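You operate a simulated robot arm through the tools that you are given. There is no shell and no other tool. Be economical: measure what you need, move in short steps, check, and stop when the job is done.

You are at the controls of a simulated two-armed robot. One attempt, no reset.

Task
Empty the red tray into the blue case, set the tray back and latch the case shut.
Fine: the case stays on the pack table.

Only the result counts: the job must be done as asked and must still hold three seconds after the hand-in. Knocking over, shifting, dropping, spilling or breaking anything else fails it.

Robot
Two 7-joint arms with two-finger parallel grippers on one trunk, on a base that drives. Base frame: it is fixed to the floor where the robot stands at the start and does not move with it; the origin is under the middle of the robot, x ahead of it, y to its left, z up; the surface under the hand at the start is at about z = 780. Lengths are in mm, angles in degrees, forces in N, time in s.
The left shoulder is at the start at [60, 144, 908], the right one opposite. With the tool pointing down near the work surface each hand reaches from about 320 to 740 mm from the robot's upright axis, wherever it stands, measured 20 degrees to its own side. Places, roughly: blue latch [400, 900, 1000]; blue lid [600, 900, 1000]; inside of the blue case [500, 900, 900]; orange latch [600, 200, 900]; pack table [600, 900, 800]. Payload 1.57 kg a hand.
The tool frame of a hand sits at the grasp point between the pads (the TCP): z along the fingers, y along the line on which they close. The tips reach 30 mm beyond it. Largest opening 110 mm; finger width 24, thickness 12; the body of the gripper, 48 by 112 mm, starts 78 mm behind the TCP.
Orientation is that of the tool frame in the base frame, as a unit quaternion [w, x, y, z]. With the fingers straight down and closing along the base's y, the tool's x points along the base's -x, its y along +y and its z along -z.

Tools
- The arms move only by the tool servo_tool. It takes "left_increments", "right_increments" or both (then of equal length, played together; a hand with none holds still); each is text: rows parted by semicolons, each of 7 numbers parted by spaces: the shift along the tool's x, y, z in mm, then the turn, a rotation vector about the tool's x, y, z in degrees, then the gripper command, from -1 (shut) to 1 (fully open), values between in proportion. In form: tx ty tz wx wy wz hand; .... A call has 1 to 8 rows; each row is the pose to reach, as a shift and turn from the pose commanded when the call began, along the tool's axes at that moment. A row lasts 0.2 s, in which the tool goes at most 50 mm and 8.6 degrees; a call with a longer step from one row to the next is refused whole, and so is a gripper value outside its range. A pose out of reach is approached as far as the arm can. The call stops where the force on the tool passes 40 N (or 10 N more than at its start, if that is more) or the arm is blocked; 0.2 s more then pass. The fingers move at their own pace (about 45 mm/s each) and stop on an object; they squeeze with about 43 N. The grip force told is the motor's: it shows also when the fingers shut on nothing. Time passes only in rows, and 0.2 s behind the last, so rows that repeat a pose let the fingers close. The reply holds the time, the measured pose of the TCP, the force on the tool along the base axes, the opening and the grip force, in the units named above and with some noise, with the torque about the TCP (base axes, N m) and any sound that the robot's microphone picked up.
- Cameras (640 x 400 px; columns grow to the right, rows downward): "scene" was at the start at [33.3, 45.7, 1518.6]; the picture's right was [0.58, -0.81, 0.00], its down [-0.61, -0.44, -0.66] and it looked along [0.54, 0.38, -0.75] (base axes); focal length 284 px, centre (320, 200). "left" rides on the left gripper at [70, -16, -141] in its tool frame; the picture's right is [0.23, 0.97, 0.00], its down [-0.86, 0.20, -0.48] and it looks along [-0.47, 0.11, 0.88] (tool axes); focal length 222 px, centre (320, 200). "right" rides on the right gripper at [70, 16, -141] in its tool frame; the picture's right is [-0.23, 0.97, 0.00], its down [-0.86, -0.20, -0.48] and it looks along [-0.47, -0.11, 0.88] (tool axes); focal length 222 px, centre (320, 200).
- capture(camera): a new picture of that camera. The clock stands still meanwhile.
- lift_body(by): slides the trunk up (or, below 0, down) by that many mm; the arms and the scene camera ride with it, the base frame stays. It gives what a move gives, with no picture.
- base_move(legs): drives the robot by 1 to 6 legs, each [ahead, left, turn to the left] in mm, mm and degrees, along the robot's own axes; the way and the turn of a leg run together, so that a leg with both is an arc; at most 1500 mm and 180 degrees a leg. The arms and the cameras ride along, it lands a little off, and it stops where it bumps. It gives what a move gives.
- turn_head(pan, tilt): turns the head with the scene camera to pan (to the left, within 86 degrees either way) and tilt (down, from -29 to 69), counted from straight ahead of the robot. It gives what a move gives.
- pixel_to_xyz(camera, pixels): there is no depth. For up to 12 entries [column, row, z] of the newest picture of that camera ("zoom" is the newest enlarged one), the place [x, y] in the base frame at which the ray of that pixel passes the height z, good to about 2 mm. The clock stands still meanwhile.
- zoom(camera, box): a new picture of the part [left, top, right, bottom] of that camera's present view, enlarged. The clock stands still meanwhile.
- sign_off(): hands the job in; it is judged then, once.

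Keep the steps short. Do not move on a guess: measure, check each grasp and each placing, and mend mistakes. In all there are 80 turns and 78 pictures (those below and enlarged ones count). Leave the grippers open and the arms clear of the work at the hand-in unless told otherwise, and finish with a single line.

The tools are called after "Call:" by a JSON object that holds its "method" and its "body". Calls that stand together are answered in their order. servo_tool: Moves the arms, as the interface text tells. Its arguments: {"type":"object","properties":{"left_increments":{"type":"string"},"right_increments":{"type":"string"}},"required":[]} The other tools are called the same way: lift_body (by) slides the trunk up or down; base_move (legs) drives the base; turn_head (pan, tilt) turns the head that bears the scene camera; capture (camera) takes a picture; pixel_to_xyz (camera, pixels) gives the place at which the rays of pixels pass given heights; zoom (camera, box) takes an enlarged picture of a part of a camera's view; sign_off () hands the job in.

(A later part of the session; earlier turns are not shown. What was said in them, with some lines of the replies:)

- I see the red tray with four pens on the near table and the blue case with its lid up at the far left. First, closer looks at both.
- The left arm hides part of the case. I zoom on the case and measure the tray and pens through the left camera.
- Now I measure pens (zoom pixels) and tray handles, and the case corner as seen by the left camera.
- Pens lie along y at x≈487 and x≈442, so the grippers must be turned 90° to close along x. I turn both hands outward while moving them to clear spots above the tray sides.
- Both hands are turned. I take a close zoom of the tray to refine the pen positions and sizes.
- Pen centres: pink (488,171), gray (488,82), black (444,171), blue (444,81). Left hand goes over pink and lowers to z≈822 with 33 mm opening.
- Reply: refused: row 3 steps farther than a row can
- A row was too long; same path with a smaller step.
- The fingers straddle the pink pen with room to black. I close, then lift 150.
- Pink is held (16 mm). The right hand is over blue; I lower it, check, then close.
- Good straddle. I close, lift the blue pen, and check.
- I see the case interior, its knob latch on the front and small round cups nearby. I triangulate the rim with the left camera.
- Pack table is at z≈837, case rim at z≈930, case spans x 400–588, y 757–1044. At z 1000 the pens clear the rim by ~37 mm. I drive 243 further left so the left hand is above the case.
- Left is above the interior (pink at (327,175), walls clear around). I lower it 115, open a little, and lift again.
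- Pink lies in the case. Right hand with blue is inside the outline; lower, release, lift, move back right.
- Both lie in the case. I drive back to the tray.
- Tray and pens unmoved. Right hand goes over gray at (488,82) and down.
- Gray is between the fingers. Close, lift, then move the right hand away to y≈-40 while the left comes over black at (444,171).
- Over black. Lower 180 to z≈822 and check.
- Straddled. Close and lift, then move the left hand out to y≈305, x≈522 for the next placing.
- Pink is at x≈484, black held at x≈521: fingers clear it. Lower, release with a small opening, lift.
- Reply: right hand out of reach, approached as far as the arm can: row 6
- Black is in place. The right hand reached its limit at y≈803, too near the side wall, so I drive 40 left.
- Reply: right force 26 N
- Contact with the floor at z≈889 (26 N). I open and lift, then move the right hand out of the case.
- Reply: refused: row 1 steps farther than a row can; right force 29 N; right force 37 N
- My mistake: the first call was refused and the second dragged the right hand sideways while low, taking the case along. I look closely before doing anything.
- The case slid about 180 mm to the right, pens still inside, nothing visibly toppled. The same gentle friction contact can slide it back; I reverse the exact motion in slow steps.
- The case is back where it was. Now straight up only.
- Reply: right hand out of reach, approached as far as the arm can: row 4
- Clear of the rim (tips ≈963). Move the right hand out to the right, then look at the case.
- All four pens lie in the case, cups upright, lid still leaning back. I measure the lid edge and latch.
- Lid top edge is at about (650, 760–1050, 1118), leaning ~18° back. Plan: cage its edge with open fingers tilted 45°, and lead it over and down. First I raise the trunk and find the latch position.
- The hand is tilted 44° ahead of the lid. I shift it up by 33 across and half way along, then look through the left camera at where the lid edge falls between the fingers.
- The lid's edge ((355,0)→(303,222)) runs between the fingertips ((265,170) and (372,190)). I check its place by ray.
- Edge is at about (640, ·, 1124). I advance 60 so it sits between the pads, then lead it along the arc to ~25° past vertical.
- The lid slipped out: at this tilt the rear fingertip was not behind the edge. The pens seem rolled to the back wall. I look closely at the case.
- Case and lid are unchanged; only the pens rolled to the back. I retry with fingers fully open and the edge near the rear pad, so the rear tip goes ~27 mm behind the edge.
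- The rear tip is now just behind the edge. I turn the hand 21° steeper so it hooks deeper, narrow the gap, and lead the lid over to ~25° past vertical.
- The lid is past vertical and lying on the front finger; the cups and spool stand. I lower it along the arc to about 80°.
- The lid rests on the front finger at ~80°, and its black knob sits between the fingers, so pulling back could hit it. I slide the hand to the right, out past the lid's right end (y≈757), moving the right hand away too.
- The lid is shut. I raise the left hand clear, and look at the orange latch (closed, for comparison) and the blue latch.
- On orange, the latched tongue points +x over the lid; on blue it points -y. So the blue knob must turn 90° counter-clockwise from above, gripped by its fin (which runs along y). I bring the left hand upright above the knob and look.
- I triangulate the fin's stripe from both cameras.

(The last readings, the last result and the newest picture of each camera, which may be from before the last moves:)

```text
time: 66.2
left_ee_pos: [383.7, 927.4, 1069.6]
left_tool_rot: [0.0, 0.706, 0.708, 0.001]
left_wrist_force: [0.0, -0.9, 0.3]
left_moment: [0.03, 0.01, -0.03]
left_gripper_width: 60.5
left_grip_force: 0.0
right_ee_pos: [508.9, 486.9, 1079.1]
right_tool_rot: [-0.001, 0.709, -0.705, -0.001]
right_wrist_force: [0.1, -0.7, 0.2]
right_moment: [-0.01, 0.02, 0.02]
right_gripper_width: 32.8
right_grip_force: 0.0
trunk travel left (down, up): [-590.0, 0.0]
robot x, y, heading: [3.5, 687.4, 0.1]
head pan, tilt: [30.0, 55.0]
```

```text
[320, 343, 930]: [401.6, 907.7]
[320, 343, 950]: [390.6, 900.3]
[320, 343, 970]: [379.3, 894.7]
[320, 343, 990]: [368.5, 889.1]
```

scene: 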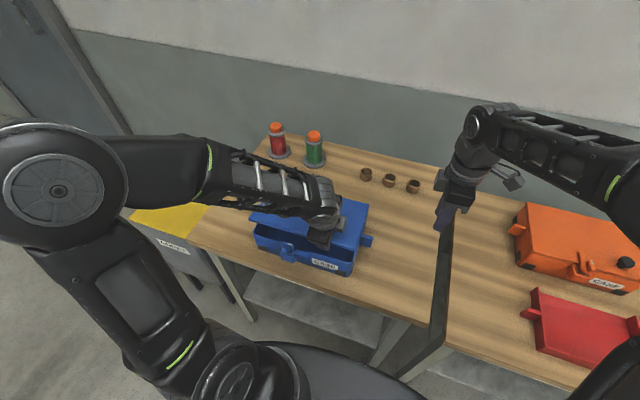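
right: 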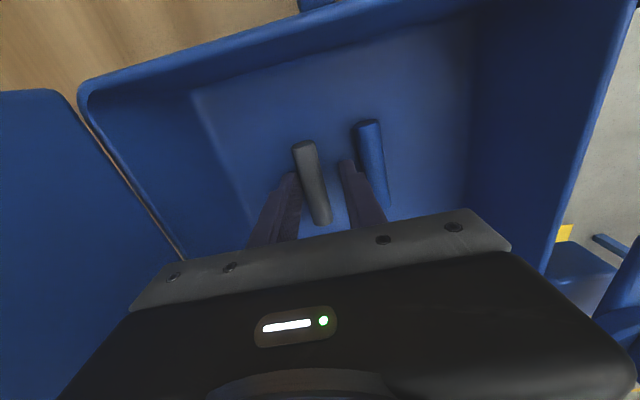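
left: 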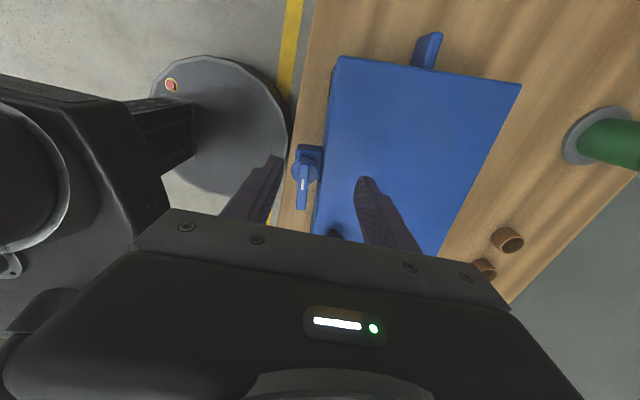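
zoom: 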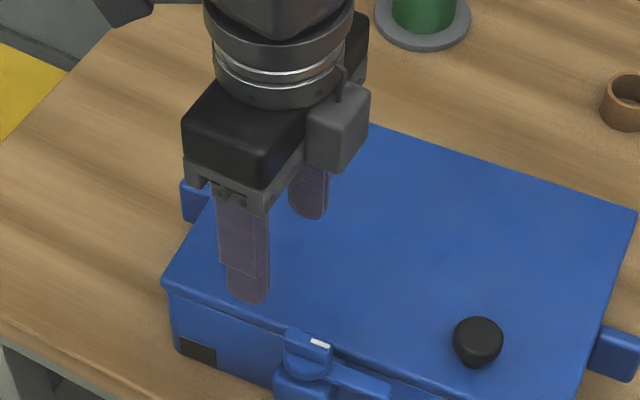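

The fin is centred at about (371.5, 902), top z≈980, ~11 mm thick. I lower the open fingers around it to TCP z≈996 and look.

Call:
{"method": "servo_tool", "body": {"left_increments": "-13 -6 15 0 0 0 -0.2; -26 -12 35 0 0 0 -0.2; -26 -12 60 0 0 0 -0.2; -26 -12 74 0 0 0 -0.2"}}

Call:
{"method": "zoom", "body": {"camera": "left", "box": [230, 110, 410, 240]}}

Call:
{"method": "zoom", "body": {"camera": "scene", "box": [270, 160, 390, 240]}}

```text
time: 67.2
left_ee_pos: [371.0, 899.4, 995.5]
left_tool_rot: [0.0, 0.706, 0.708, 0.0]
left_wrist_force: [0.1, -0.2, -1.0]
left_moment: [-0.03, -0.04, -0.03]
left_gripper_width: 44.0
left_grip_force: 0.0
right_ee_pos: [508.0, 487.3, 1077.8]
right_tool_rot: [-0.001, 0.708, -0.706, 0.0]
right_wrist_force: [1.2, 0.1, -0.9]
right_moment: [-0.03, 0.04, 0.02]
right_gripper_width: 32.8
right_grip_force: 0.0
trunk travel left (down, up): [-590.0, 0.0]
robot x, y, heading: [-1.7, 683.6, 0.0]
head pan, tilt: [30.0, 55.0]
```

```text
3.08 times, centred on (320, 175) of left
```

zoom: 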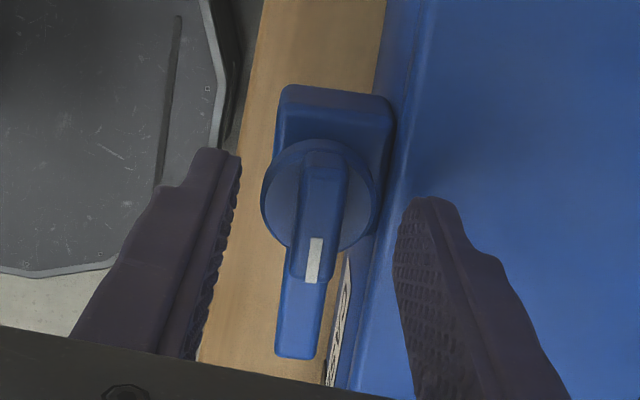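

```text
5.00 times, centred on (330, 200) of scene
```

zoom: 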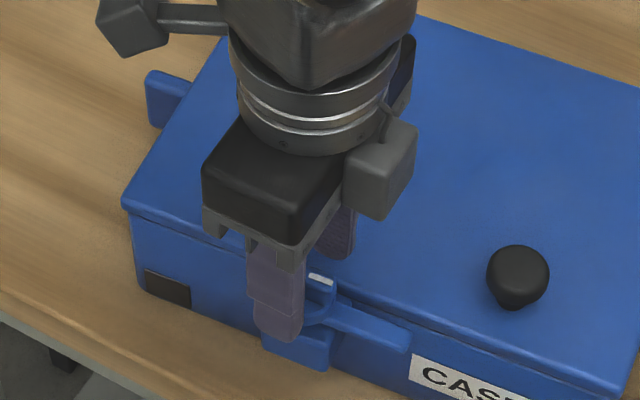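

The fin seems a bit nearer (-y) than the tips. I measure again with a fresh left picture.

Call:
{"method": "zoom", "body": {"camera": "left", "box": [280, 140, 370, 220]}}

Call:
{"method": "pixel_to_xyz", "body": {"camera": "zoom", "pixels": [[320, 200, 975], [320, 100, 975], [320, 300, 975], [220, 100, 960], [420, 200, 960], [320, 200, 960]]}}

```text
5.00 times, centred on (325, 180) of left
```

zoom: 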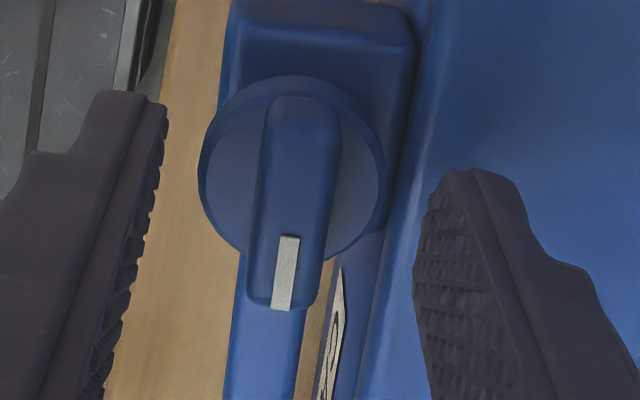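

```text
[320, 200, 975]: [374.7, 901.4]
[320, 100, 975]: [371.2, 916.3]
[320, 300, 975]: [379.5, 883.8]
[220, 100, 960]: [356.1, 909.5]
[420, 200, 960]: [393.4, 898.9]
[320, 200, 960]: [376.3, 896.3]
```

Fin centre ≈ (370.5, 898), matching the TCP (371, 899). I close on it.

Call:
{"method": "servo_tool", "body": {"left_increments": "0 0 2 0 0 0 -1; 0 0 2 0 0 0 -1; 0 0 2 0 0 0 -1; 0 0 2 0 0 0 -1"}}

```text
time: 68.2
left_ee_pos: [371.8, 899.7, 994.1]
left_tool_rot: [0.0, 0.706, 0.708, 0.001]
left_wrist_force: [-4.5, 0.7, 3.5]
left_moment: [0.15, 0.13, -0.04]
left_gripper_width: 28.5
left_grip_force: 38.9
right_ee_pos: [507.5, 486.8, 1080.6]
right_tool_rot: [-0.002, 0.709, -0.706, 0.0]
right_wrist_force: [-0.2, 0.0, -0.9]
right_moment: [0.01, -0.02, 0.02]
right_gripper_width: 33.0
right_grip_force: 0.1
trunk travel left (down, up): [-590.0, 0.0]
robot x, y, heading: [1.3, 686.5, 0.3]
head pan, tilt: [30.0, 55.0]
```

Width 28.5 mm means the tips caught the round hub, not the fin. I open, rise 8 mm, and close again.

Call:
{"method": "servo_tool", "body": {"left_increments": "0 0 0 0 0 0 -0.3; 0 0 0 0 0 0 -0.3; 0 0 -7 0 0 0 -0.3; 0 0 -7 0 0 0 -1; 0 0 -7 0 0 0 -1; 0 0 -7 0 0 0 -1; 0 0 -7 0 0 0 -1"}}

Call:
{"method": "zoom", "body": {"camera": "left", "box": [260, 120, 390, 230]}}

```text
time: 69.8
left_ee_pos: [371.9, 900.9, 1002.3]
left_tool_rot: [0.001, 0.707, 0.708, 0.0]
left_wrist_force: [-0.4, -0.3, 0.1]
left_moment: [0.1, 0.01, 0.02]
left_gripper_width: 11.7
left_grip_force: 29.2
right_ee_pos: [508.2, 487.5, 1079.1]
right_tool_rot: [-0.002, 0.709, -0.706, 0.0]
right_wrist_force: [-0.3, 0.4, 0.3]
right_moment: [0.03, -0.02, 0.0]
right_gripper_width: 32.9
right_grip_force: 0.1
trunk travel left (down, up): [-590.0, 0.0]
robot x, y, heading: [-3.8, 686.8, 0.1]
head pan, tilt: [30.0, 55.0]
```

```text
3.64 times, centred on (325, 175) of left
```

zoom: 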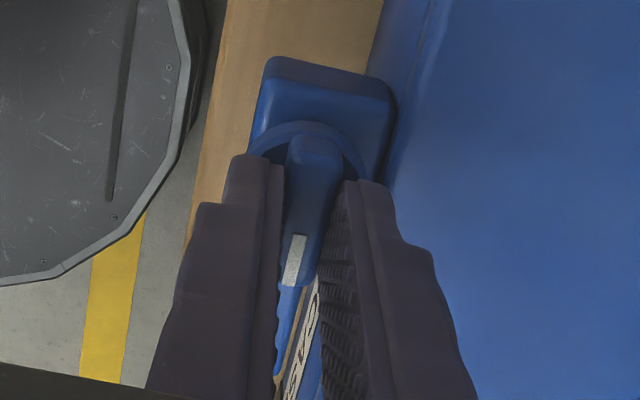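

The fin is gripped (11.7 mm). I turn counter-clockwise from above (about tool -z), first 50°.

Call:
{"method": "servo_tool", "body": {"left_increments": "0 0 0 0 0 -6 -1; 0 0 0 0 0 -12 -1; 0 0 0 0 0 -18 -1; 0 0 0 0 0 -24 -1; 0 0 0 0 0 -30 -1; 0 0 0 0 0 -37 -1; 0 0 0 0 0 -44 -1; 0 0 0 0 0 -50 -1"}}

Call:
{"method": "zoom", "body": {"camera": "scene", "box": [270, 160, 390, 240]}}

```text
time: 71.6
left_ee_pos: [373.1, 900.5, 1003.2]
left_tool_rot: [0.001, 0.34, 0.94, 0.0]
left_wrist_force: [0.3, -0.5, 0.0]
left_moment: [0.44, 0.6, -0.02]
left_gripper_width: 11.5
left_grip_force: 29.2
right_ee_pos: [507.5, 487.6, 1079.8]
right_tool_rot: [-0.001, 0.708, -0.706, 0.001]
right_wrist_force: [0.2, 0.1, -0.1]
right_moment: [0.0, -0.03, 0.0]
right_gripper_width: 33.2
right_grip_force: 0.1
trunk travel left (down, up): [-590.0, 0.0]
robot x, y, heading: [-3.8, 688.2, 0.3]
head pan, tilt: [30.0, 55.0]
```

```text
5.00 times, centred on (330, 200) of scene
```

zoom: 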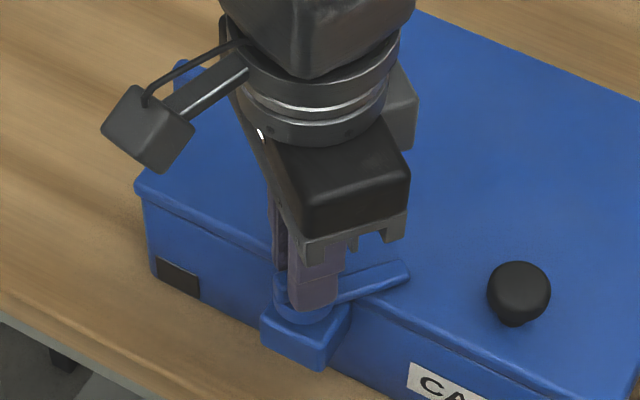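

The tongue is swinging over the lid. I turn the remaining ~42°.

Call:
{"method": "servo_tool", "body": {"left_increments": "0 0 0 0 0 -7 -1; 0 0 0 0 0 -14 -1; 0 0 0 0 0 -21 -1; 0 0 0 0 0 -28 -1; 0 0 0 0 0 -35 -1; 0 0 0 0 0 -41 -1; 0 0 0 0 0 -45 -1"}}

Call:
{"method": "zoom", "body": {"camera": "scene", "box": [270, 160, 390, 240]}}

```text
time: 73.2
left_ee_pos: [371.7, 899.4, 1002.2]
left_tool_rot: [0.001, -0.046, 0.999, 0.0]
left_wrist_force: [0.0, 0.2, 0.4]
left_moment: [-0.02, 0.41, -0.19]
left_gripper_width: 11.6
left_grip_force: 28.7
right_ee_pos: [509.1, 485.3, 1078.2]
right_tool_rot: [-0.001, 0.709, -0.706, 0.001]
right_wrist_force: [0.0, -0.7, -0.1]
right_moment: [-0.02, 0.02, 0.01]
right_gripper_width: 33.0
right_grip_force: 0.0
trunk travel left (down, up): [-590.0, 0.0]
robot x, y, heading: [-3.8, 688.4, 0.1]
head pan, tilt: [30.0, 55.0]
```

```text
5.00 times, centred on (330, 200) of scene
```

zoom: 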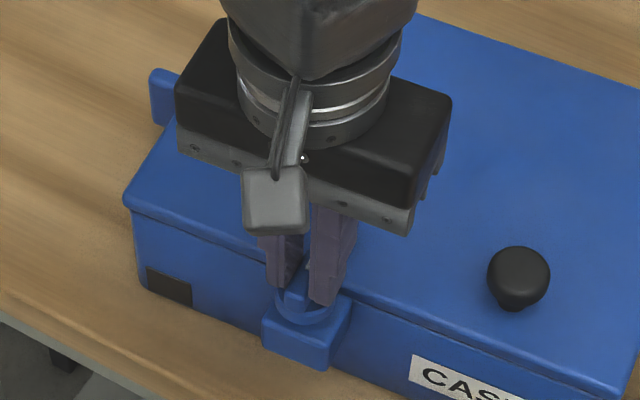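

Turned 95°, with a small counter-torque at the end (stop reached). I open, rise straight up 150 and check.

Call:
{"method": "servo_tool", "body": {"left_increments": "0 0 0 0 0 0 -0.4; 0 0 0 0 0 0 -0.4; 0 0 -20 0 0 0 -0.4; 0 0 -60 0 0 0 -0.2; 0 0 -100 0 0 0 0; 0 0 -140 0 0 0 0.5; 40 0 -150 0 0 0 1; 80 0 -150 0 0 0 1"}}

Call:
{"method": "zoom", "body": {"camera": "scene", "box": [250, 150, 410, 250]}}

Call:
{"method": "capture", "body": {"camera": "left"}}

```text
time: 75.0
left_ee_pos: [289.8, 891.6, 1152.2]
left_tool_rot: [0.001, -0.045, 0.999, 0.0]
left_wrist_force: [1.1, 0.5, 0.3]
left_moment: [0.04, 0.0, 0.01]
left_gripper_width: 109.7
left_grip_force: 0.1
right_ee_pos: [507.0, 487.2, 1079.9]
right_tool_rot: [-0.002, 0.708, -0.706, 0.0]
right_wrist_force: [-0.6, 0.1, 0.4]
right_moment: [0.0, 0.0, 0.0]
right_gripper_width: 32.9
right_grip_force: 0.1
trunk travel left (down, up): [-590.0, 0.0]
robot x, y, heading: [1.4, 688.3, 0.3]
head pan, tilt: [30.0, 55.0]
```

```text
4.00 times, centred on (330, 200) of scene
```

zoom: 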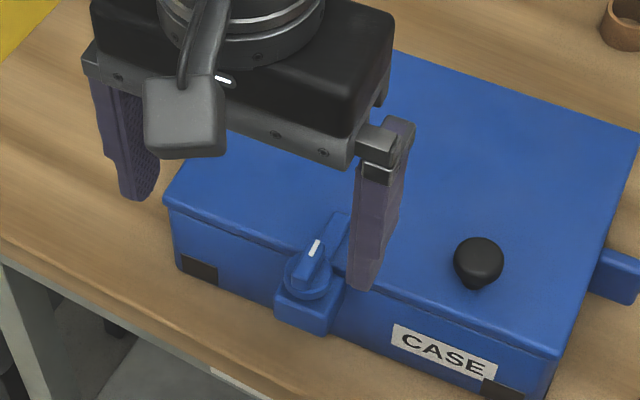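

```text
6 pictures are left
```

left: 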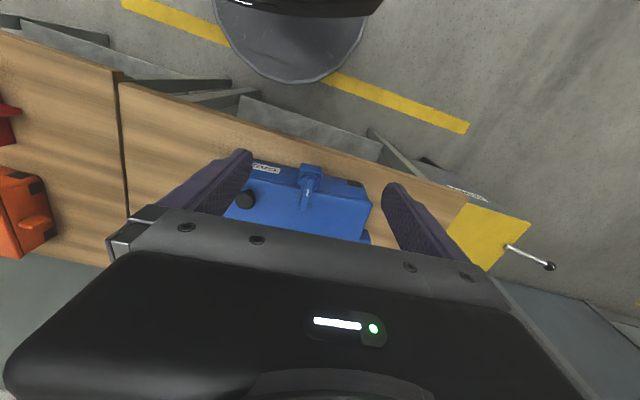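

The tongue lies over the lid and the fin points +x, as on the orange case: latched. The tray never moved. I open the right gripper and take a last overall look.

Call:
{"method": "servo_tool", "body": {"right_increments": "0 0 0 0 0 0 1; 0 0 0 0 0 0 1; 0 0 0 0 0 0 1; 0 0 0 0 0 0 1; 0 0 0 0 0 0 1"}}

Call:
{"method": "turn_head", "body": {"pan": 5, "tilt": 48}}

Call:
{"method": "capture", "body": {"camera": "scene"}}

```text
time: 76.2
left_ee_pos: [292.2, 892.0, 1153.3]
left_tool_rot: [0.001, -0.045, 0.999, 0.0]
left_wrist_force: [-1.4, 0.1, -0.5]
left_moment: [-0.02, 0.0, 0.0]
left_gripper_width: 110.1
left_grip_force: 0.1
right_ee_pos: [509.0, 486.4, 1079.3]
right_tool_rot: [-0.002, 0.709, -0.705, 0.0]
right_wrist_force: [0.0, -0.1, -0.5]
right_moment: [0.0, -0.03, 0.03]
right_gripper_width: 109.9
right_grip_force: 0.0
trunk travel left (down, up): [-590.0, 0.0]
robot x, y, heading: [-2.6, 687.3, -0.0]
head pan, tilt: [30.0, 55.0]
```

```text
time: 77.1
left_ee_pos: [291.8, 891.0, 1152.8]
left_tool_rot: [0.001, -0.046, 0.999, 0.0]
left_wrist_force: [0.1, 0.8, -0.1]
left_moment: [-0.01, -0.01, 0.02]
left_gripper_width: 110.3
left_grip_force: 0.1
right_ee_pos: [507.3, 487.0, 1079.7]
right_tool_rot: [-0.002, 0.708, -0.706, 0.0]
right_wrist_force: [-0.6, 0.9, 0.4]
right_moment: [-0.01, 0.05, -0.02]
right_gripper_width: 109.9
right_grip_force: 0.1
trunk travel left (down, up): [-590.0, 0.0]
robot x, y, heading: [-1.9, 685.4, 0.2]
head pan, tilt: [5.0, 48.0]
```

```text
5 pictures are left
```

scene: 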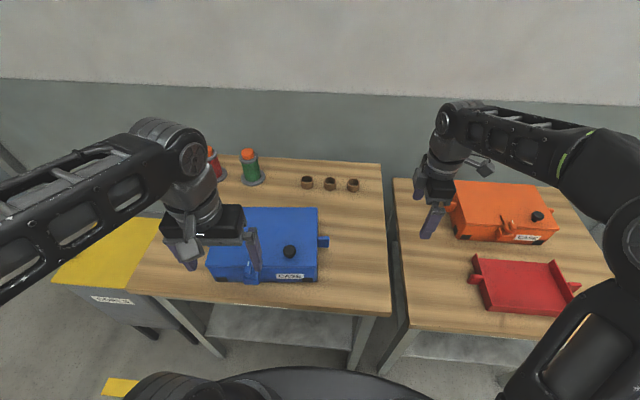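

The tray is empty in its place, the case is closed and latched on the pack table, cups and spools stand, and both hands are open and clear. I hand in.

Call:
{"method": "sign_off", "body": {}}

```text
The job is handed in.
```

All four pens are in the blue case, which is latched shut on the pack table, and the red tray is empty and was never moved; partway through I accidentally slid the case about 180 mm along the table and slid it back to roughly where it was, with nothing spilled.
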